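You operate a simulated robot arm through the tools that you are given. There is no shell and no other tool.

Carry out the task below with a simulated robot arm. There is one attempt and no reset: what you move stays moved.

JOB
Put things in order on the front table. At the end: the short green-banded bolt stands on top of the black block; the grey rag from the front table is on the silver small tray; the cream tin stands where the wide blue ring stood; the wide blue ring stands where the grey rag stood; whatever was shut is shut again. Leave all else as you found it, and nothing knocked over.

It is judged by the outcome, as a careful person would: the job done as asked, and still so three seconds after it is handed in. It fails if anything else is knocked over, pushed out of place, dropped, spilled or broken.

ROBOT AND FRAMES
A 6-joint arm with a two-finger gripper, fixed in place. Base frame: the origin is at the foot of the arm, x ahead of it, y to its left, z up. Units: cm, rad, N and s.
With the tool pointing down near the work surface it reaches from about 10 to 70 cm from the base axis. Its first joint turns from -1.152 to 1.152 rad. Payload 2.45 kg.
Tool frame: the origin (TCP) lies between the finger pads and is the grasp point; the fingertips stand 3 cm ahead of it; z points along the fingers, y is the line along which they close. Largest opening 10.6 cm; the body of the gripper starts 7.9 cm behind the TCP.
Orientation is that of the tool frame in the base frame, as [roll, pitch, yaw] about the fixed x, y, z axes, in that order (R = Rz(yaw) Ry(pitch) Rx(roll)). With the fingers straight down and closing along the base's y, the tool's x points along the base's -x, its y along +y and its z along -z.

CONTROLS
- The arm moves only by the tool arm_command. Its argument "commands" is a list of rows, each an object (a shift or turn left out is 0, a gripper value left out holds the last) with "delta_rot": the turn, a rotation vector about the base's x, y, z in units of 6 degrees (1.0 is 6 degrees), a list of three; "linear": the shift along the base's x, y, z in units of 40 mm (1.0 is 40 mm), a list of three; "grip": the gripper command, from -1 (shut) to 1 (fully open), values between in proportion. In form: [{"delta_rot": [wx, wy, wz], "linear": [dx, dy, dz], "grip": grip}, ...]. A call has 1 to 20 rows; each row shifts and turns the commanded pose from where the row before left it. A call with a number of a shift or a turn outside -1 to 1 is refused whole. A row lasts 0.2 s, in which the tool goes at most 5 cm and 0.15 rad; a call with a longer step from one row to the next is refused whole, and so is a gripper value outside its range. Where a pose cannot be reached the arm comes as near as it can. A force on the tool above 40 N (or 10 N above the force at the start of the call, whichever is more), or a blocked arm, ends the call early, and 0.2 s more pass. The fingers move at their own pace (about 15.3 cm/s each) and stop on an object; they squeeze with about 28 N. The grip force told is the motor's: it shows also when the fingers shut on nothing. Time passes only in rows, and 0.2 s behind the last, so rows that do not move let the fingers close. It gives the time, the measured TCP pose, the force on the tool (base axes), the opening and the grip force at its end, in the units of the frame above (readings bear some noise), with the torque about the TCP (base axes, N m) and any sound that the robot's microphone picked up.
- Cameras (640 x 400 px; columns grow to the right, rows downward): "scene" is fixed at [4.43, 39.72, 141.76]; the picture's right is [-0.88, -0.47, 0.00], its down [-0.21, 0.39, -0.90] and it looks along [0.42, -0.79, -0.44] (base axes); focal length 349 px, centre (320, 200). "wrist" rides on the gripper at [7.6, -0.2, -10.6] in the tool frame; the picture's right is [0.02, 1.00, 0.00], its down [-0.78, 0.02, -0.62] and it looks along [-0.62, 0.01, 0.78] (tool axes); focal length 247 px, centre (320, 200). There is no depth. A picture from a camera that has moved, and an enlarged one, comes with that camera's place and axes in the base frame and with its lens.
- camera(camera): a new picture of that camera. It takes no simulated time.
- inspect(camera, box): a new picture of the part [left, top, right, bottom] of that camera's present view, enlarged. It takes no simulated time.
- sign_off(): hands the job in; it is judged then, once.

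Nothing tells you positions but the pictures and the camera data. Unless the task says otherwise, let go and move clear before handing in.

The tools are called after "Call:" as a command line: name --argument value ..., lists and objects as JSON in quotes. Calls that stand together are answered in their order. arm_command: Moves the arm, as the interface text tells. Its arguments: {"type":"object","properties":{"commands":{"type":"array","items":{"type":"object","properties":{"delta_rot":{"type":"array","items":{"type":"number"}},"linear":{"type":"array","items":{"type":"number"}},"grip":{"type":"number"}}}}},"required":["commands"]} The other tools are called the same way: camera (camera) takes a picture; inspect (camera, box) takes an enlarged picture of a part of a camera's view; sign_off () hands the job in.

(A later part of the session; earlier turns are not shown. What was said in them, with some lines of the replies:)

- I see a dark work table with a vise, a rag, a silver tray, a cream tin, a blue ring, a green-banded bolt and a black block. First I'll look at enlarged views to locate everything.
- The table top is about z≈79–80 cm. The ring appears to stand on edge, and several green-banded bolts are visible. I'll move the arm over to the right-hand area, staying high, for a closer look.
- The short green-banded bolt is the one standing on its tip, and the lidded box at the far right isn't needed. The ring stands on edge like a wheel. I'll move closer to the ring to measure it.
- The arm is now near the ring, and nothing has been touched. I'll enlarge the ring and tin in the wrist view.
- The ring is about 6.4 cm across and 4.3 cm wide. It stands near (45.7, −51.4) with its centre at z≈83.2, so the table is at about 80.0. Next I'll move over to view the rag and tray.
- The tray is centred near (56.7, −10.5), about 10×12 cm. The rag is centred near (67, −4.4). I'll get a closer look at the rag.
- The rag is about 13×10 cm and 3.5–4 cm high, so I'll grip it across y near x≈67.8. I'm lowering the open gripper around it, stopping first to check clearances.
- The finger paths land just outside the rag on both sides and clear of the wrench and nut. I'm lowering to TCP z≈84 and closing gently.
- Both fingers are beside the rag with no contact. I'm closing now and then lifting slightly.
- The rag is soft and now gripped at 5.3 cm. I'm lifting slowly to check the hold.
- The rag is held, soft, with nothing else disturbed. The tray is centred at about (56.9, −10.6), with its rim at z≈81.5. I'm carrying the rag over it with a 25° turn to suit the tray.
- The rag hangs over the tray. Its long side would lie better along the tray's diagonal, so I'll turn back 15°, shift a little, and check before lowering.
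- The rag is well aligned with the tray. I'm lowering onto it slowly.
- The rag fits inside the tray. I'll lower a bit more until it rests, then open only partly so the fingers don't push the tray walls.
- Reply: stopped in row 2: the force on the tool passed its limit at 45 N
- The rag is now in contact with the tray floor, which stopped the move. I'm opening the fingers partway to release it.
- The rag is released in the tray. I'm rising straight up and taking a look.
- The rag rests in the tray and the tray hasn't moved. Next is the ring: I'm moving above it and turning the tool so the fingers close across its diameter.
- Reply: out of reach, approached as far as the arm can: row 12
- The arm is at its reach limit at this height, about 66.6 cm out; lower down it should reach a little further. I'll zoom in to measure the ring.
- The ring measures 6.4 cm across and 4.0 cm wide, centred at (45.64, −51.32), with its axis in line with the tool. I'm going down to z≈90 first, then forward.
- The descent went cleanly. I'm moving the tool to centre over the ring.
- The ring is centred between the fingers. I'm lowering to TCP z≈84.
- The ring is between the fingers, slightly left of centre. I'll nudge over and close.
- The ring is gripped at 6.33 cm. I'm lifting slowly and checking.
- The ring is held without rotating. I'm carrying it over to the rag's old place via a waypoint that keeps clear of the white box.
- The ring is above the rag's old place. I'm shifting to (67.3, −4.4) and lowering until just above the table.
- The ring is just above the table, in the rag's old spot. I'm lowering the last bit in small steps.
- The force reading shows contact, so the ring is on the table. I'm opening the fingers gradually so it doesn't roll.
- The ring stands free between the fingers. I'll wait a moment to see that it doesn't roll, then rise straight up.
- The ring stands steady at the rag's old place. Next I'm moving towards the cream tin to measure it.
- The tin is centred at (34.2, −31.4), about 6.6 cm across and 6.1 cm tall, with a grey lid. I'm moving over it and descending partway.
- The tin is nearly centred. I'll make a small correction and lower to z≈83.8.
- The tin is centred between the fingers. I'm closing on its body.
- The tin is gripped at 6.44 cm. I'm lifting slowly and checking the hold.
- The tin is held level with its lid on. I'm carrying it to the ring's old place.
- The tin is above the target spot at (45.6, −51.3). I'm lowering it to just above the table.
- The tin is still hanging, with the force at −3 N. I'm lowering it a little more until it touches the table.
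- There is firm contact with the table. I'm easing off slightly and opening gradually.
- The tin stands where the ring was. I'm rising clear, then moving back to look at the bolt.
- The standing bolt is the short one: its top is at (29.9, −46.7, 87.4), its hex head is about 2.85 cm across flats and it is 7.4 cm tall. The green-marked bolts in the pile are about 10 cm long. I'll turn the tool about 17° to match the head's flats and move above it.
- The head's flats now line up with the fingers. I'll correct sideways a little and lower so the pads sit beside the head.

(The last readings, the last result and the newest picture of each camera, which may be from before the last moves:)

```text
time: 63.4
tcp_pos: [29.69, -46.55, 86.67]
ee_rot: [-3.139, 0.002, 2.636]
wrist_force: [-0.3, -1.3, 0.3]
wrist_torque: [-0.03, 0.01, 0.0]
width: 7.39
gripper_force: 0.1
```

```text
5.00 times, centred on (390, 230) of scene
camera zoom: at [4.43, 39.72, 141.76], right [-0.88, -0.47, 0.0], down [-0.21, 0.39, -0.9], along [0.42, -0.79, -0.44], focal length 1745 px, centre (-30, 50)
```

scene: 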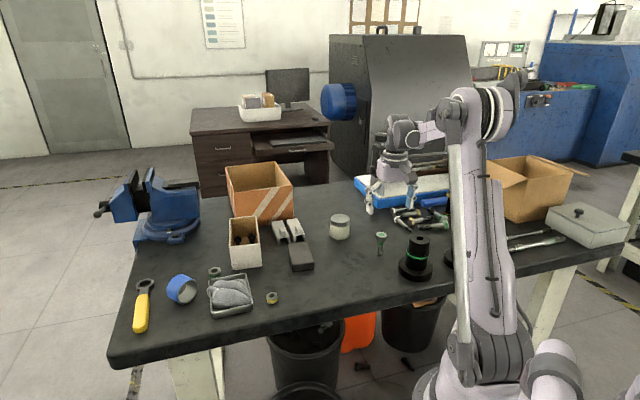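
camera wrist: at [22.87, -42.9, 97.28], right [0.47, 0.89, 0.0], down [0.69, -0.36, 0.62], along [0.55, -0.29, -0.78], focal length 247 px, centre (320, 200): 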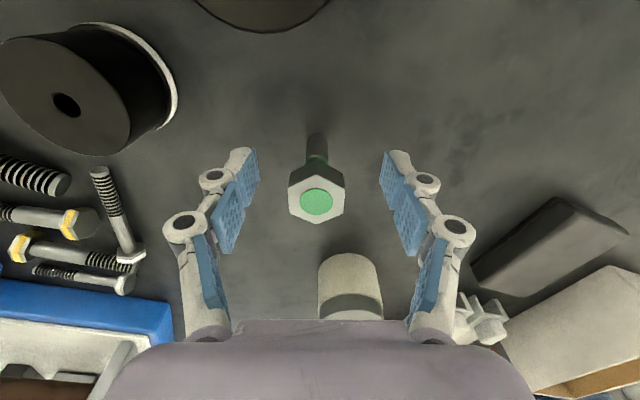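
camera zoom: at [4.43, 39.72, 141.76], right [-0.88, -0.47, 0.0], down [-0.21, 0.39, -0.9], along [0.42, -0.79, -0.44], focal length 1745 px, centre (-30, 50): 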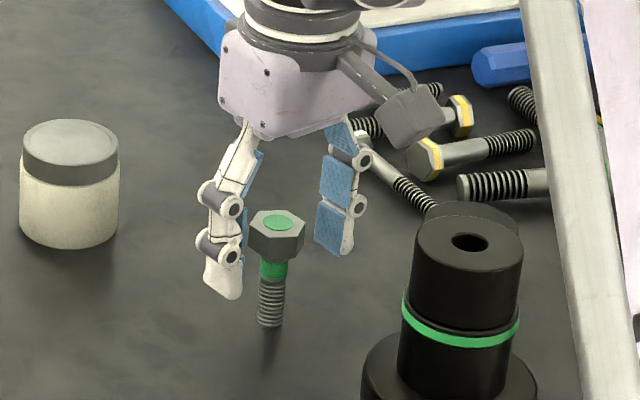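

The bolt sits slightly left of and ahead of the finger centre. I'll fine-tune before closing so it isn't pushed.

Call:
arm_command --commands '[{"linear": [0.02, -0.065, 0], "grip": 0.2}, {}, {}]'

Call:
inspect --camera "wrist" --box '[240, 130, 400, 230]'

```text
time: 64.2
tcp_pos: [29.78, -46.89, 86.71]
ee_rot: [-3.139, 0.001, 2.636]
wrist_force: [0.0, 0.6, -0.5]
wrist_torque: [-0.03, -0.02, 0.0]
width: 6.36
gripper_force: 0.1
```

```text
4.00 times, centred on (320, 180) of wrist
camera zoom: at [22.91, -43.22, 97.34], right [0.47, 0.89, 0.0], down [0.69, -0.36, 0.62], along [0.55, -0.29, -0.78], focal length 988 px, centre (320, 280)
```

zoom: 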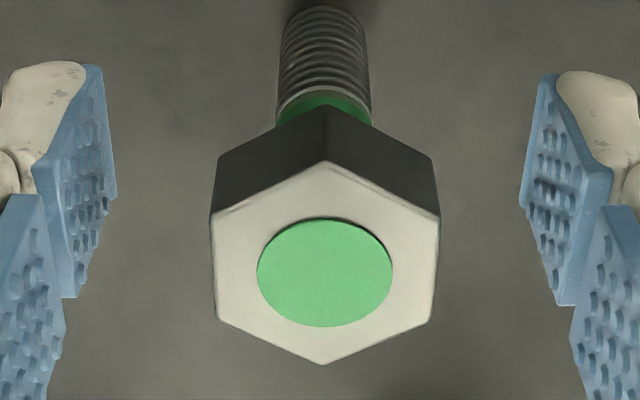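

The bolt is now centred. I'm closing gradually on the head flats.

Call:
arm_command --commands '[{"grip": 0}, {"grip": -0.2}, {"grip": -0.35}, {"grip": -0.42}, {"grip": -0.5}, {"grip": -1}, {"grip": -1}]'

Call:
inspect --camera "wrist" --box '[240, 130, 400, 230]'

Call:
inspect --camera "scene" --box '[330, 190, 450, 270]'

```text
time: 65.8
tcp_pos: [29.66, -46.96, 86.75]
ee_rot: [-3.138, -0.001, 2.635]
wrist_force: [1.0, 0.9, 0.4]
wrist_torque: [0.02, -0.02, 0.02]
width: 2.83
gripper_force: 28.1
```

```text
4.00 times, centred on (320, 180) of wrist
camera zoom: at [22.92, -43.21, 97.35], right [0.47, 0.89, 0.0], down [0.69, -0.36, 0.62], along [0.55, -0.29, -0.78], focal length 988 px, centre (320, 280)
```

zoom: 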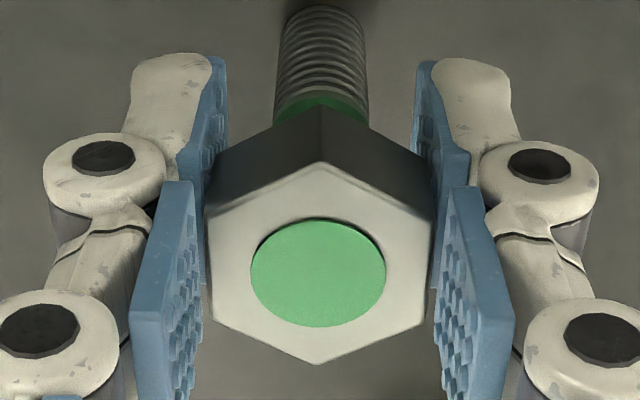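

```text
5.00 times, centred on (390, 230) of scene
camera zoom: at [4.43, 39.72, 141.76], right [-0.88, -0.47, 0.0], down [-0.21, 0.39, -0.9], along [0.42, -0.79, -0.44], focal length 1745 px, centre (-30, 50)
```

zoom: 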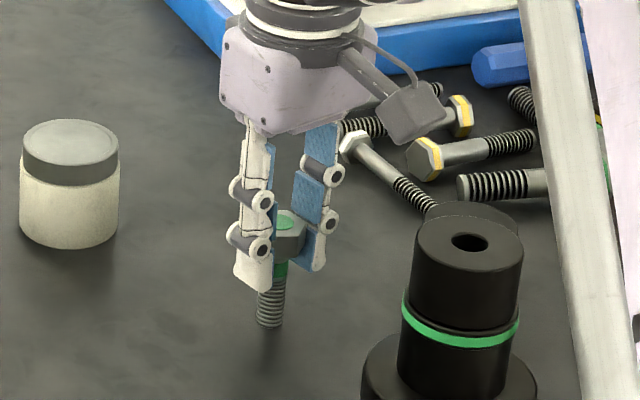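

The bolt is gripped flat-to-flat at 2.83 cm and still vertical. I'm lifting it and moving toward the black block, staying high.

Call:
arm_command --commands '[{"linear": [0, 0, 0.15], "grip": -1}, {"linear": [0, 0, 0.5]}, {"linear": [0, 0, 0.7]}, {"linear": [0, 0, 0.7]}, {"linear": [0, 0, 0.5]}, {"linear": [0.3, 0.35, 0]}, {"linear": [0.6, 0.65, 0]}, {"linear": [0.66, 0.7, 0]}, {"linear": [0.66, 0.7, 0]}, {"linear": [0.6, 0.65, 0]}, {"linear": [0.4, 0.4, 0]}, {}, {}]'

Call:
camera --camera "wrist"

Call:
inspect --camera "scene" --box '[250, 170, 400, 280]'

```text
time: 68.6
tcp_pos: [42.64, -33.31, 97.09]
ee_rot: [-3.14, -0.002, 2.635]
wrist_force: [1.1, -0.2, -1.6]
wrist_torque: [0.03, -0.03, 0.0]
width: 2.83
gripper_force: 27.7
```

```text
taken
camera wrist: at [35.83, -29.64, 107.57], right [0.47, 0.89, 0.0], down [0.69, -0.36, 0.62], along [0.55, -0.29, -0.78], focal length 247 px, centre (320, 200)
```

wrist: 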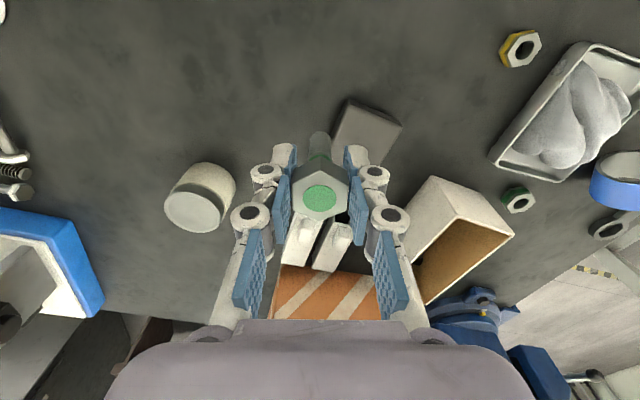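

```text
3.64 times, centred on (325, 225) of scene
camera zoom: at [4.43, 39.72, 141.77], right [-0.88, -0.47, 0.0], down [-0.21, 0.39, -0.9], along [0.42, -0.79, -0.44], focal length 1269 px, centre (302, 109)
```

zoom: 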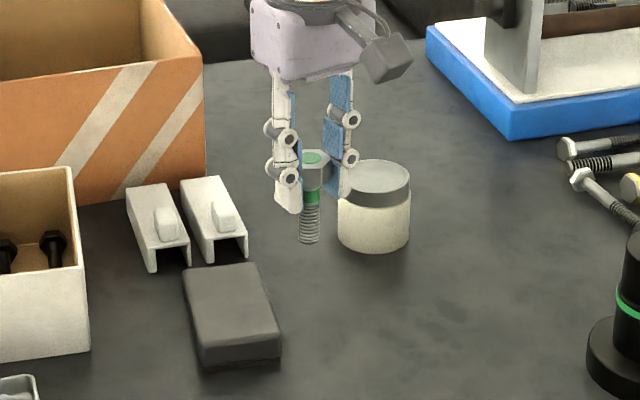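

The bolt hangs straight. I'll zoom in on the block to find its top.

Call:
inspect --camera "wrist" --box '[310, 80, 430, 180]'

Call:
inspect --camera "scene" --box '[270, 230, 334, 280]'

```text
4.00 times, centred on (370, 130) of wrist
camera zoom: at [35.83, -29.64, 107.57], right [0.47, 0.89, 0.0], down [0.69, -0.36, 0.62], along [0.55, -0.29, -0.78], focal length 988 px, centre (120, 480)
```

zoom: 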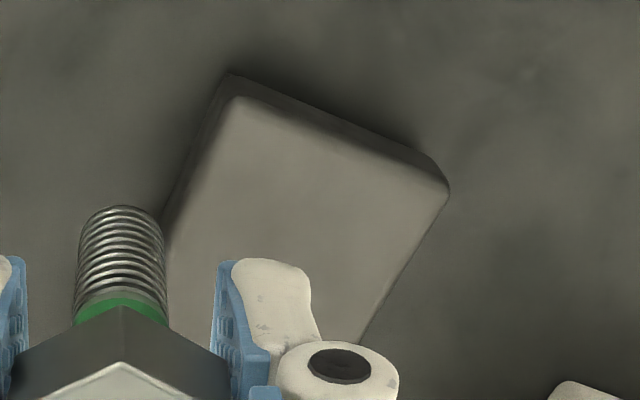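

```text
8.00 times, centred on (302, 255) of scene
camera zoom: at [4.43, 39.72, 141.77], right [-0.88, -0.47, 0.0], down [-0.21, 0.39, -0.9], along [0.42, -0.79, -0.44], focal length 2793 px, centre (464, -240)
```

zoom: 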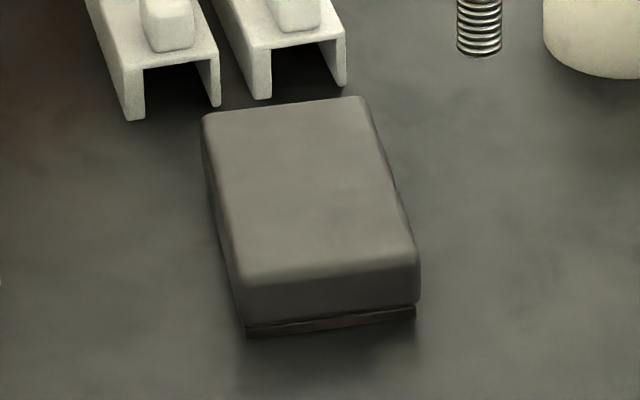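

The block's top is at about z≈82.4, centred near (50.0, −33.2), roughly 6×11 cm. I'm moving the bolt above its centre and lowering partway.

Call:
arm_command --commands '[{"linear": [0.4, 0.0, 0], "grip": -1}, {"linear": [0.6, 0.02, 0]}, {"linear": [0.55, 0.01, 0]}, {"linear": [0.29, 0, 0]}, {"linear": [0, 0, -0.5]}, {"linear": [0, 0, -0.5]}, {"linear": [0, 0, -0.4]}, {}, {}]'

Call:
camera --camera "wrist"

Call:
inspect --camera "scene" --box '[260, 200, 350, 280]'

```text
time: 70.6
tcp_pos: [50.15, -33.18, 91.41]
ee_rot: [-3.139, 0.0, 2.636]
wrist_force: [0.4, -0.5, -2.1]
wrist_torque: [0.01, 0.03, 0.04]
width: 2.83
gripper_force: 28.0
```

```text
taken
camera wrist: at [43.39, -29.45, 101.87], right [0.47, 0.89, 0.0], down [0.69, -0.36, 0.62], along [0.55, -0.29, -0.78], focal length 247 px, centre (320, 200)
```

wrist: 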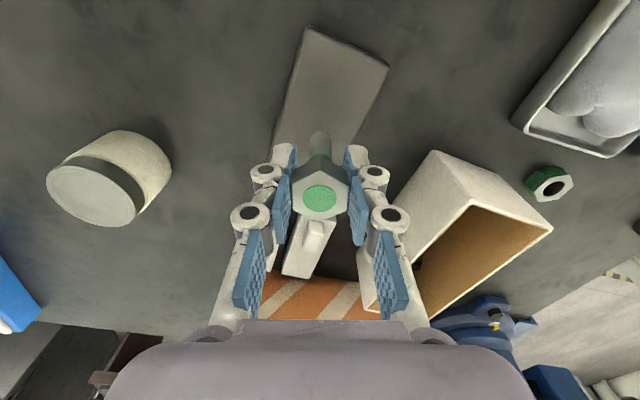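

```text
5.00 times, centred on (305, 240) of scene
camera zoom: at [4.43, 39.72, 141.77], right [-0.88, -0.47, 0.0], down [-0.21, 0.39, -0.9], along [0.42, -0.79, -0.44], focal length 1745 px, centre (395, 0)
```

zoom: 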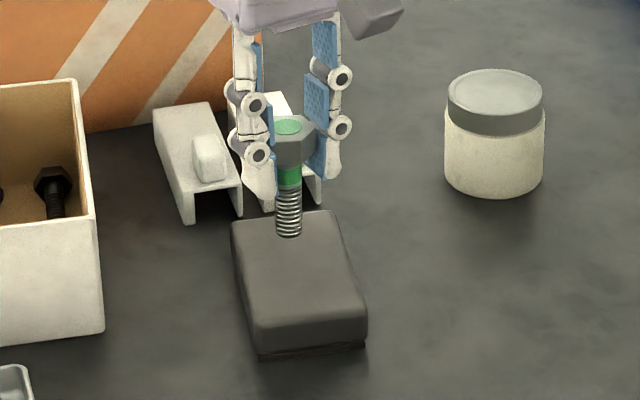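

The bolt's tip is about 2 cm above the block's centre. I'm lowering toward contact in small steps.

Call:
arm_command --commands '[{"linear": [0, 0, -0.25], "grip": -1}, {"linear": [0, 0, -0.15]}, {"linear": [0, 0, -0.06]}, {}, {}]'

Call:
inspect --camera "scene" --box '[260, 200, 350, 280]'

```text
time: 71.8
tcp_pos: [50.02, -32.98, 89.59]
ee_rot: [-3.138, 0.0, 2.634]
wrist_force: [0.2, 0.4, 17.8]
wrist_torque: [-0.01, -0.08, -0.01]
width: 2.82
gripper_force: 28.0
```

```text
5.00 times, centred on (305, 240) of scene
camera zoom: at [4.4, 39.74, 141.76], right [-0.88, -0.47, 0.0], down [-0.21, 0.39, -0.9], along [0.42, -0.79, -0.44], focal length 1745 px, centre (395, 0)
```

zoom: 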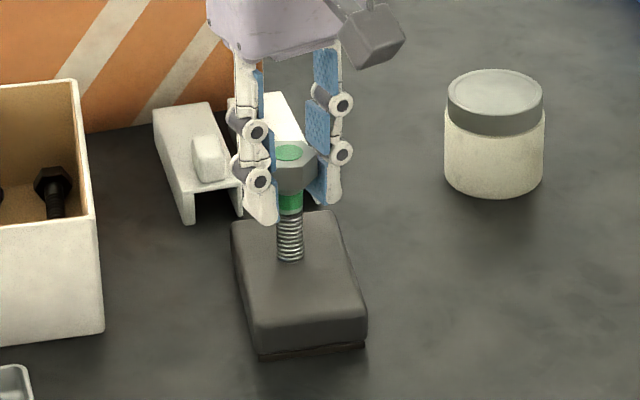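

The bolt has touched the block, with 17.8 N upward. I'm easing off slightly before opening.

Call:
arm_command --commands '[{"linear": [0, 0, 0.025], "grip": -1}, {}, {}]'

```text
time: 72.6
tcp_pos: [50.07, -33.21, 89.58]
ee_rot: [-3.14, -0.001, 2.636]
wrist_force: [-0.5, 0.6, -1.0]
wrist_torque: [-0.02, -0.02, -0.02]
width: 2.82
gripper_force: 28.0
```

Call:
arm_command --commands '[{"linear": [0, 0, -0.01], "grip": -1}, {}, {}]'

Call:
inspect --camera "scene" --box '[280, 210, 330, 250]'

Call:
inspect --camera "wrist" --box '[240, 100, 400, 230]'

```text
time: 73.4
tcp_pos: [50.18, -33.03, 89.7]
ee_rot: [-3.139, 0.0, 2.636]
wrist_force: [-0.1, 0.7, -1.6]
wrist_torque: [-0.02, 0.01, 0.01]
width: 2.81
gripper_force: 28.4
```

```text
10.00 times, centred on (305, 230) of scene
camera zoom: at [4.43, 39.72, 141.77], right [-0.88, -0.47, 0.0], down [-0.21, 0.39, -0.9], along [0.42, -0.79, -0.44], focal length 3491 px, centre (470, -100)
```

zoom: 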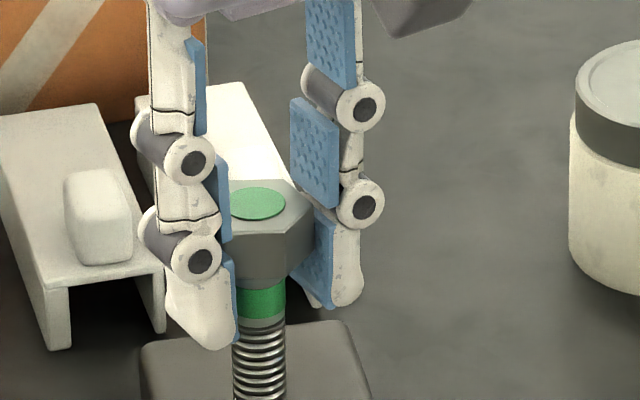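

```text
3.08 times, centred on (320, 165) of wrist
camera zoom: at [43.37, -29.42, 100.24], right [0.47, 0.89, 0.0], down [0.69, -0.36, 0.62], along [0.55, -0.29, -0.78], focal length 760 px, centre (320, 308)
```

zoom: 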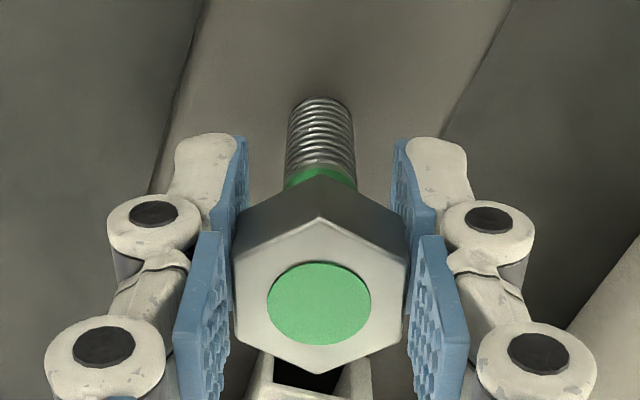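

The bolt is straight and just hanging free. I'm lowering in tiny steps to a light contact.

Call:
arm_command --commands '[{"linear": [0, 0, -0.006], "grip": -1}, {}, {}]'

```text
time: 74.2
tcp_pos: [50.17, -33.05, 89.6]
ee_rot: [-3.141, -0.001, 2.636]
wrist_force: [0.0, -0.7, -1.5]
wrist_torque: [0.01, 0.0, 0.0]
width: 2.85
gripper_force: 28.5
```

Call:
arm_command --commands '[{"linear": [0, 0, -0.006], "grip": -1}, {}, {}]'

```text
time: 75.0
tcp_pos: [50.09, -33.11, 89.7]
ee_rot: [-3.141, 0.0, 2.636]
wrist_force: [0.1, 0.0, -1.4]
wrist_torque: [0.03, 0.0, -0.04]
width: 2.84
gripper_force: 28.5
```

Call:
arm_command --commands '[{"linear": [0, 0, -0.01], "grip": -1}, {}, {}]'

```text
time: 75.8
tcp_pos: [50.04, -33.05, 89.69]
ee_rot: [-3.14, -0.002, 2.634]
wrist_force: [0.4, -1.3, -0.3]
wrist_torque: [-0.05, -0.05, 0.04]
width: 2.85
gripper_force: 27.7
```

Call:
arm_command --commands '[{"linear": [0, 0, -0.007], "grip": -1}, {}, {}]'

```text
time: 76.6
tcp_pos: [50.09, -33.08, 89.45]
ee_rot: [-3.141, 0.001, 2.636]
wrist_force: [1.2, 1.0, 10.1]
wrist_torque: [0.01, -0.05, 0.03]
width: 2.85
gripper_force: 28.2
```

There is light contact now. I'm opening the fingers gradually.

Call:
arm_command --commands '[{"linear": [0, 0, 0.003], "grip": -0.5}, {"grip": -0.44}, {"grip": -0.4}, {"grip": -0.32}, {"grip": -0.2}, {"grip": 0}, {}]'

Call:
inspect --camera "scene" --box '[260, 200, 350, 280]'

Call:
inspect --camera "wrist" --box '[240, 100, 400, 230]'

```text
time: 78.2
tcp_pos: [50.03, -33.1, 89.47]
ee_rot: [-3.141, 0.0, 2.635]
wrist_force: [-0.6, 0.0, -0.2]
wrist_torque: [-0.01, 0.0, -0.02]
width: 5.3
gripper_force: 0.1
```

```text
5.00 times, centred on (305, 240) of scene
camera zoom: at [4.43, 39.72, 141.76], right [-0.88, -0.47, 0.0], down [-0.21, 0.39, -0.9], along [0.42, -0.79, -0.44], focal length 1745 px, centre (395, 0)
```

zoom: 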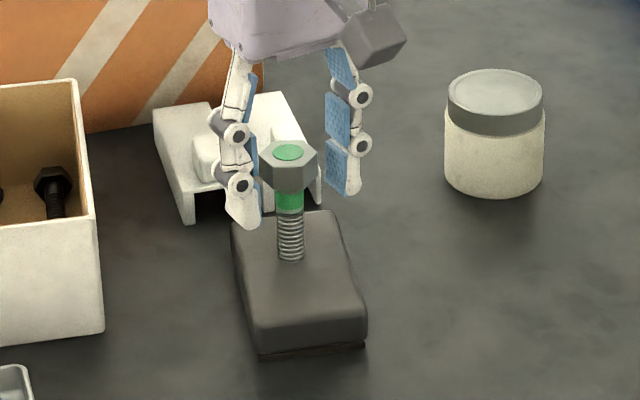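

```text
3.08 times, centred on (320, 165) of wrist
camera zoom: at [43.26, -29.46, 100.18], right [0.47, 0.89, 0.0], down [0.69, -0.36, 0.62], along [0.55, -0.29, -0.78], focal length 760 px, centre (320, 308)
```

zoom: 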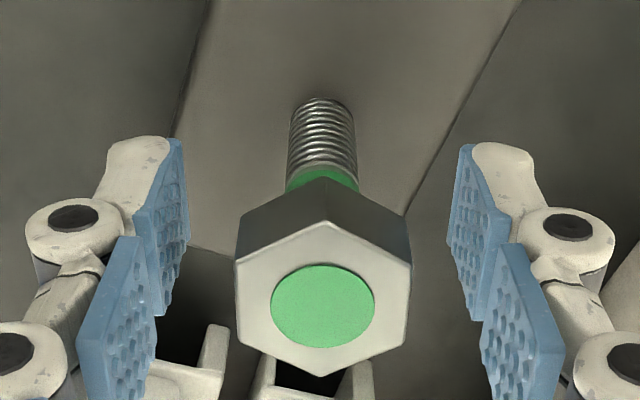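

The bolt stands free on the block. I'll pause, then rise straight up.

Call:
arm_command --commands '[{"grip": 0.1}, {}, {}, {"linear": [0, 0, 0.25]}, {"linear": [0, 0, 0.5]}, {"linear": [0, 0, 0.8]}, {"linear": [0, 0, 0.8]}, {"linear": [-0.4, 0.2, 0.6]}, {"linear": [-0.7, 0.4, 0.3]}, {"linear": [-0.7, 0.4, 0.3]}, {"linear": [-0.7, 0.4, 0.3]}, {"linear": [-0.7, 0.4, 0.3]}, {}, {}]'

Call:
camera --camera "scene"

Call:
camera --camera "wrist"

Call:
inspect --camera "scene" --box '[260, 200, 350, 280]'

Call:
inspect --camera "scene" --box '[120, 240, 300, 345]'

```text
time: 81.2
tcp_pos: [37.43, -25.71, 106.22]
ee_rot: [-3.141, 0.001, 2.637]
wrist_force: [-0.3, -0.5, 0.0]
wrist_torque: [0.0, 0.0, 0.01]
width: 5.84
gripper_force: 0.0
```

```text
taken
```

scene: 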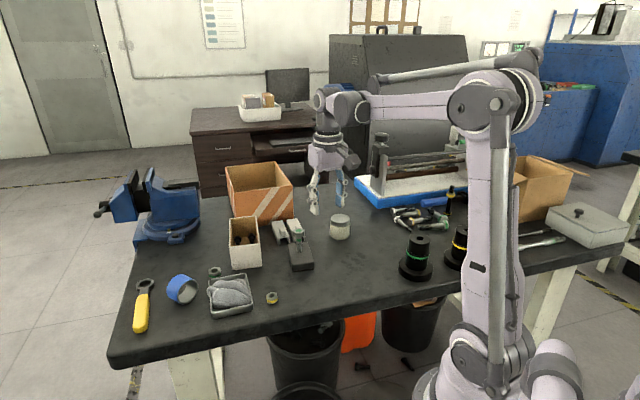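

```text
taken
camera wrist: at [30.66, -22.04, 116.83], right [0.47, 0.89, 0.0], down [0.69, -0.36, 0.62], along [0.55, -0.29, -0.78], focal length 247 px, centre (320, 200)
```

wrist: 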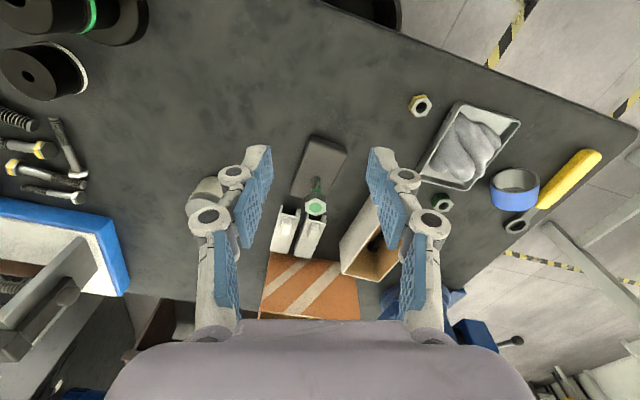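

```text
5.00 times, centred on (305, 240) of scene
camera zoom: at [4.43, 39.72, 141.76], right [-0.88, -0.47, 0.0], down [-0.21, 0.39, -0.9], along [0.42, -0.79, -0.44], focal length 1745 px, centre (395, 0)
```

zoom: 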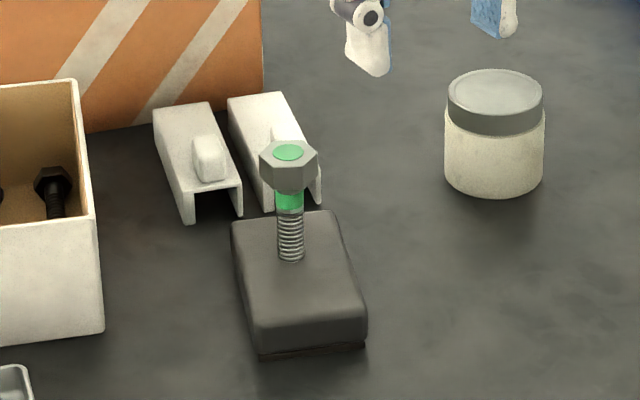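

```text
3.56 times, centred on (210, 292) of scene
camera zoom: at [4.43, 39.72, 141.76], right [-0.88, -0.47, 0.0], down [-0.21, 0.39, -0.9], along [0.42, -0.79, -0.44], focal length 1241 px, centre (711, -129)
```

zoom: 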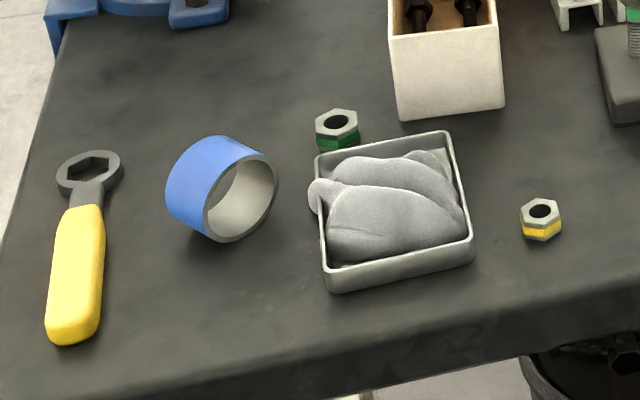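

All four items are in place: the bolt stands on the block, the rag lies in the tray, the ring stands at the rag's old spot and the tin at the ring's old spot. I'll wait a little and check that nothing drifts.

Call:
arm_command --commands '[{"linear": [-0.5, 0.2, 0.5]}, {"linear": [-0.5, 0.2, 0.5]}, {}, {}, {}, {}, {}, {}, {}, {}, {}, {}, {}, {}, {}]'

Call:
inspect --camera "scene" --box '[120, 190, 400, 345]'

Call:
inspect --camera "scene" --box '[350, 180, 500, 290]'

```text
time: 84.4
tcp_pos: [33.46, -24.47, 110.27]
ee_rot: [-3.139, 0.0, 2.636]
wrist_force: [0.2, 0.3, 0.9]
wrist_torque: [-0.01, -0.03, 0.01]
width: 5.87
gripper_force: 0.0
```

```text
2.29 times, centred on (260, 268) of scene
camera zoom: at [4.43, 39.72, 141.76], right [-0.88, -0.47, 0.0], down [-0.21, 0.39, -0.9], along [0.42, -0.79, -0.44], focal length 798 px, centre (457, 46)
```

zoom: 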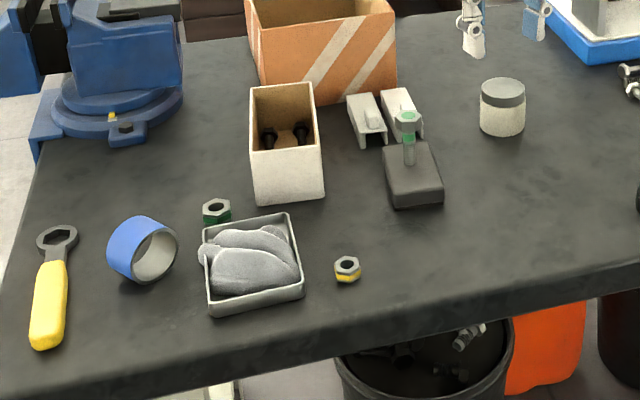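

```text
3.64 times, centred on (425, 235) of scene
camera zoom: at [4.43, 39.72, 141.76], right [-0.88, -0.47, 0.0], down [-0.21, 0.39, -0.9], along [0.42, -0.79, -0.44], focal length 1269 px, centre (-62, 73)
```

zoom: 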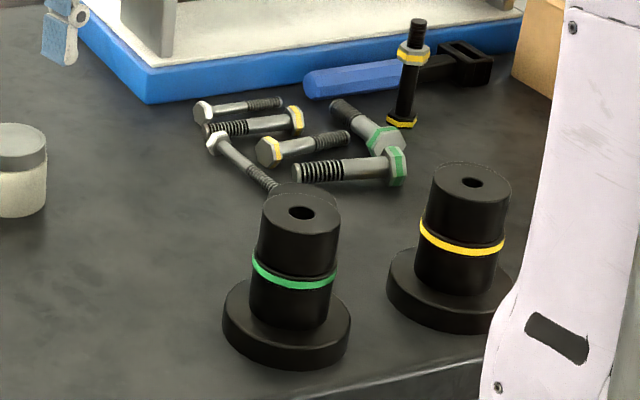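

Everything is stable after the wait. The bolt is upright on the black block, the rag is on the tray, the ring and tin stand in their new places, and the other objects haven't moved. The arm is clear and nothing had to be opened, so I'm handing in.

Call:
sign_off

```text
The job is handed in.
```

The front table is in order and I've handed the job in. After a wait of about three seconds, the last pictures showed nothing moving.

- **Bolt:** the short green-banded bolt stands upright on the black block. I took this to be the one standing alone (7.4 cm tall), since the other two green-banded bolts in the pile are about 10 cm long.
- **Rag:** the grey rag lies on the silver tray. One fold hangs slightly over the rim but doesn't appear to touch the table.
- **Tin:** the cream tin stands where the blue ring was, with its lid still on.
- **Ring:** the wide blue ring stands on edge, as before, where the rag was. Its axis now points in a different direction than it did originally.

I didn't open anything, so there was nothing to shut again. I saw no sign that anything else was moved or knocked over.
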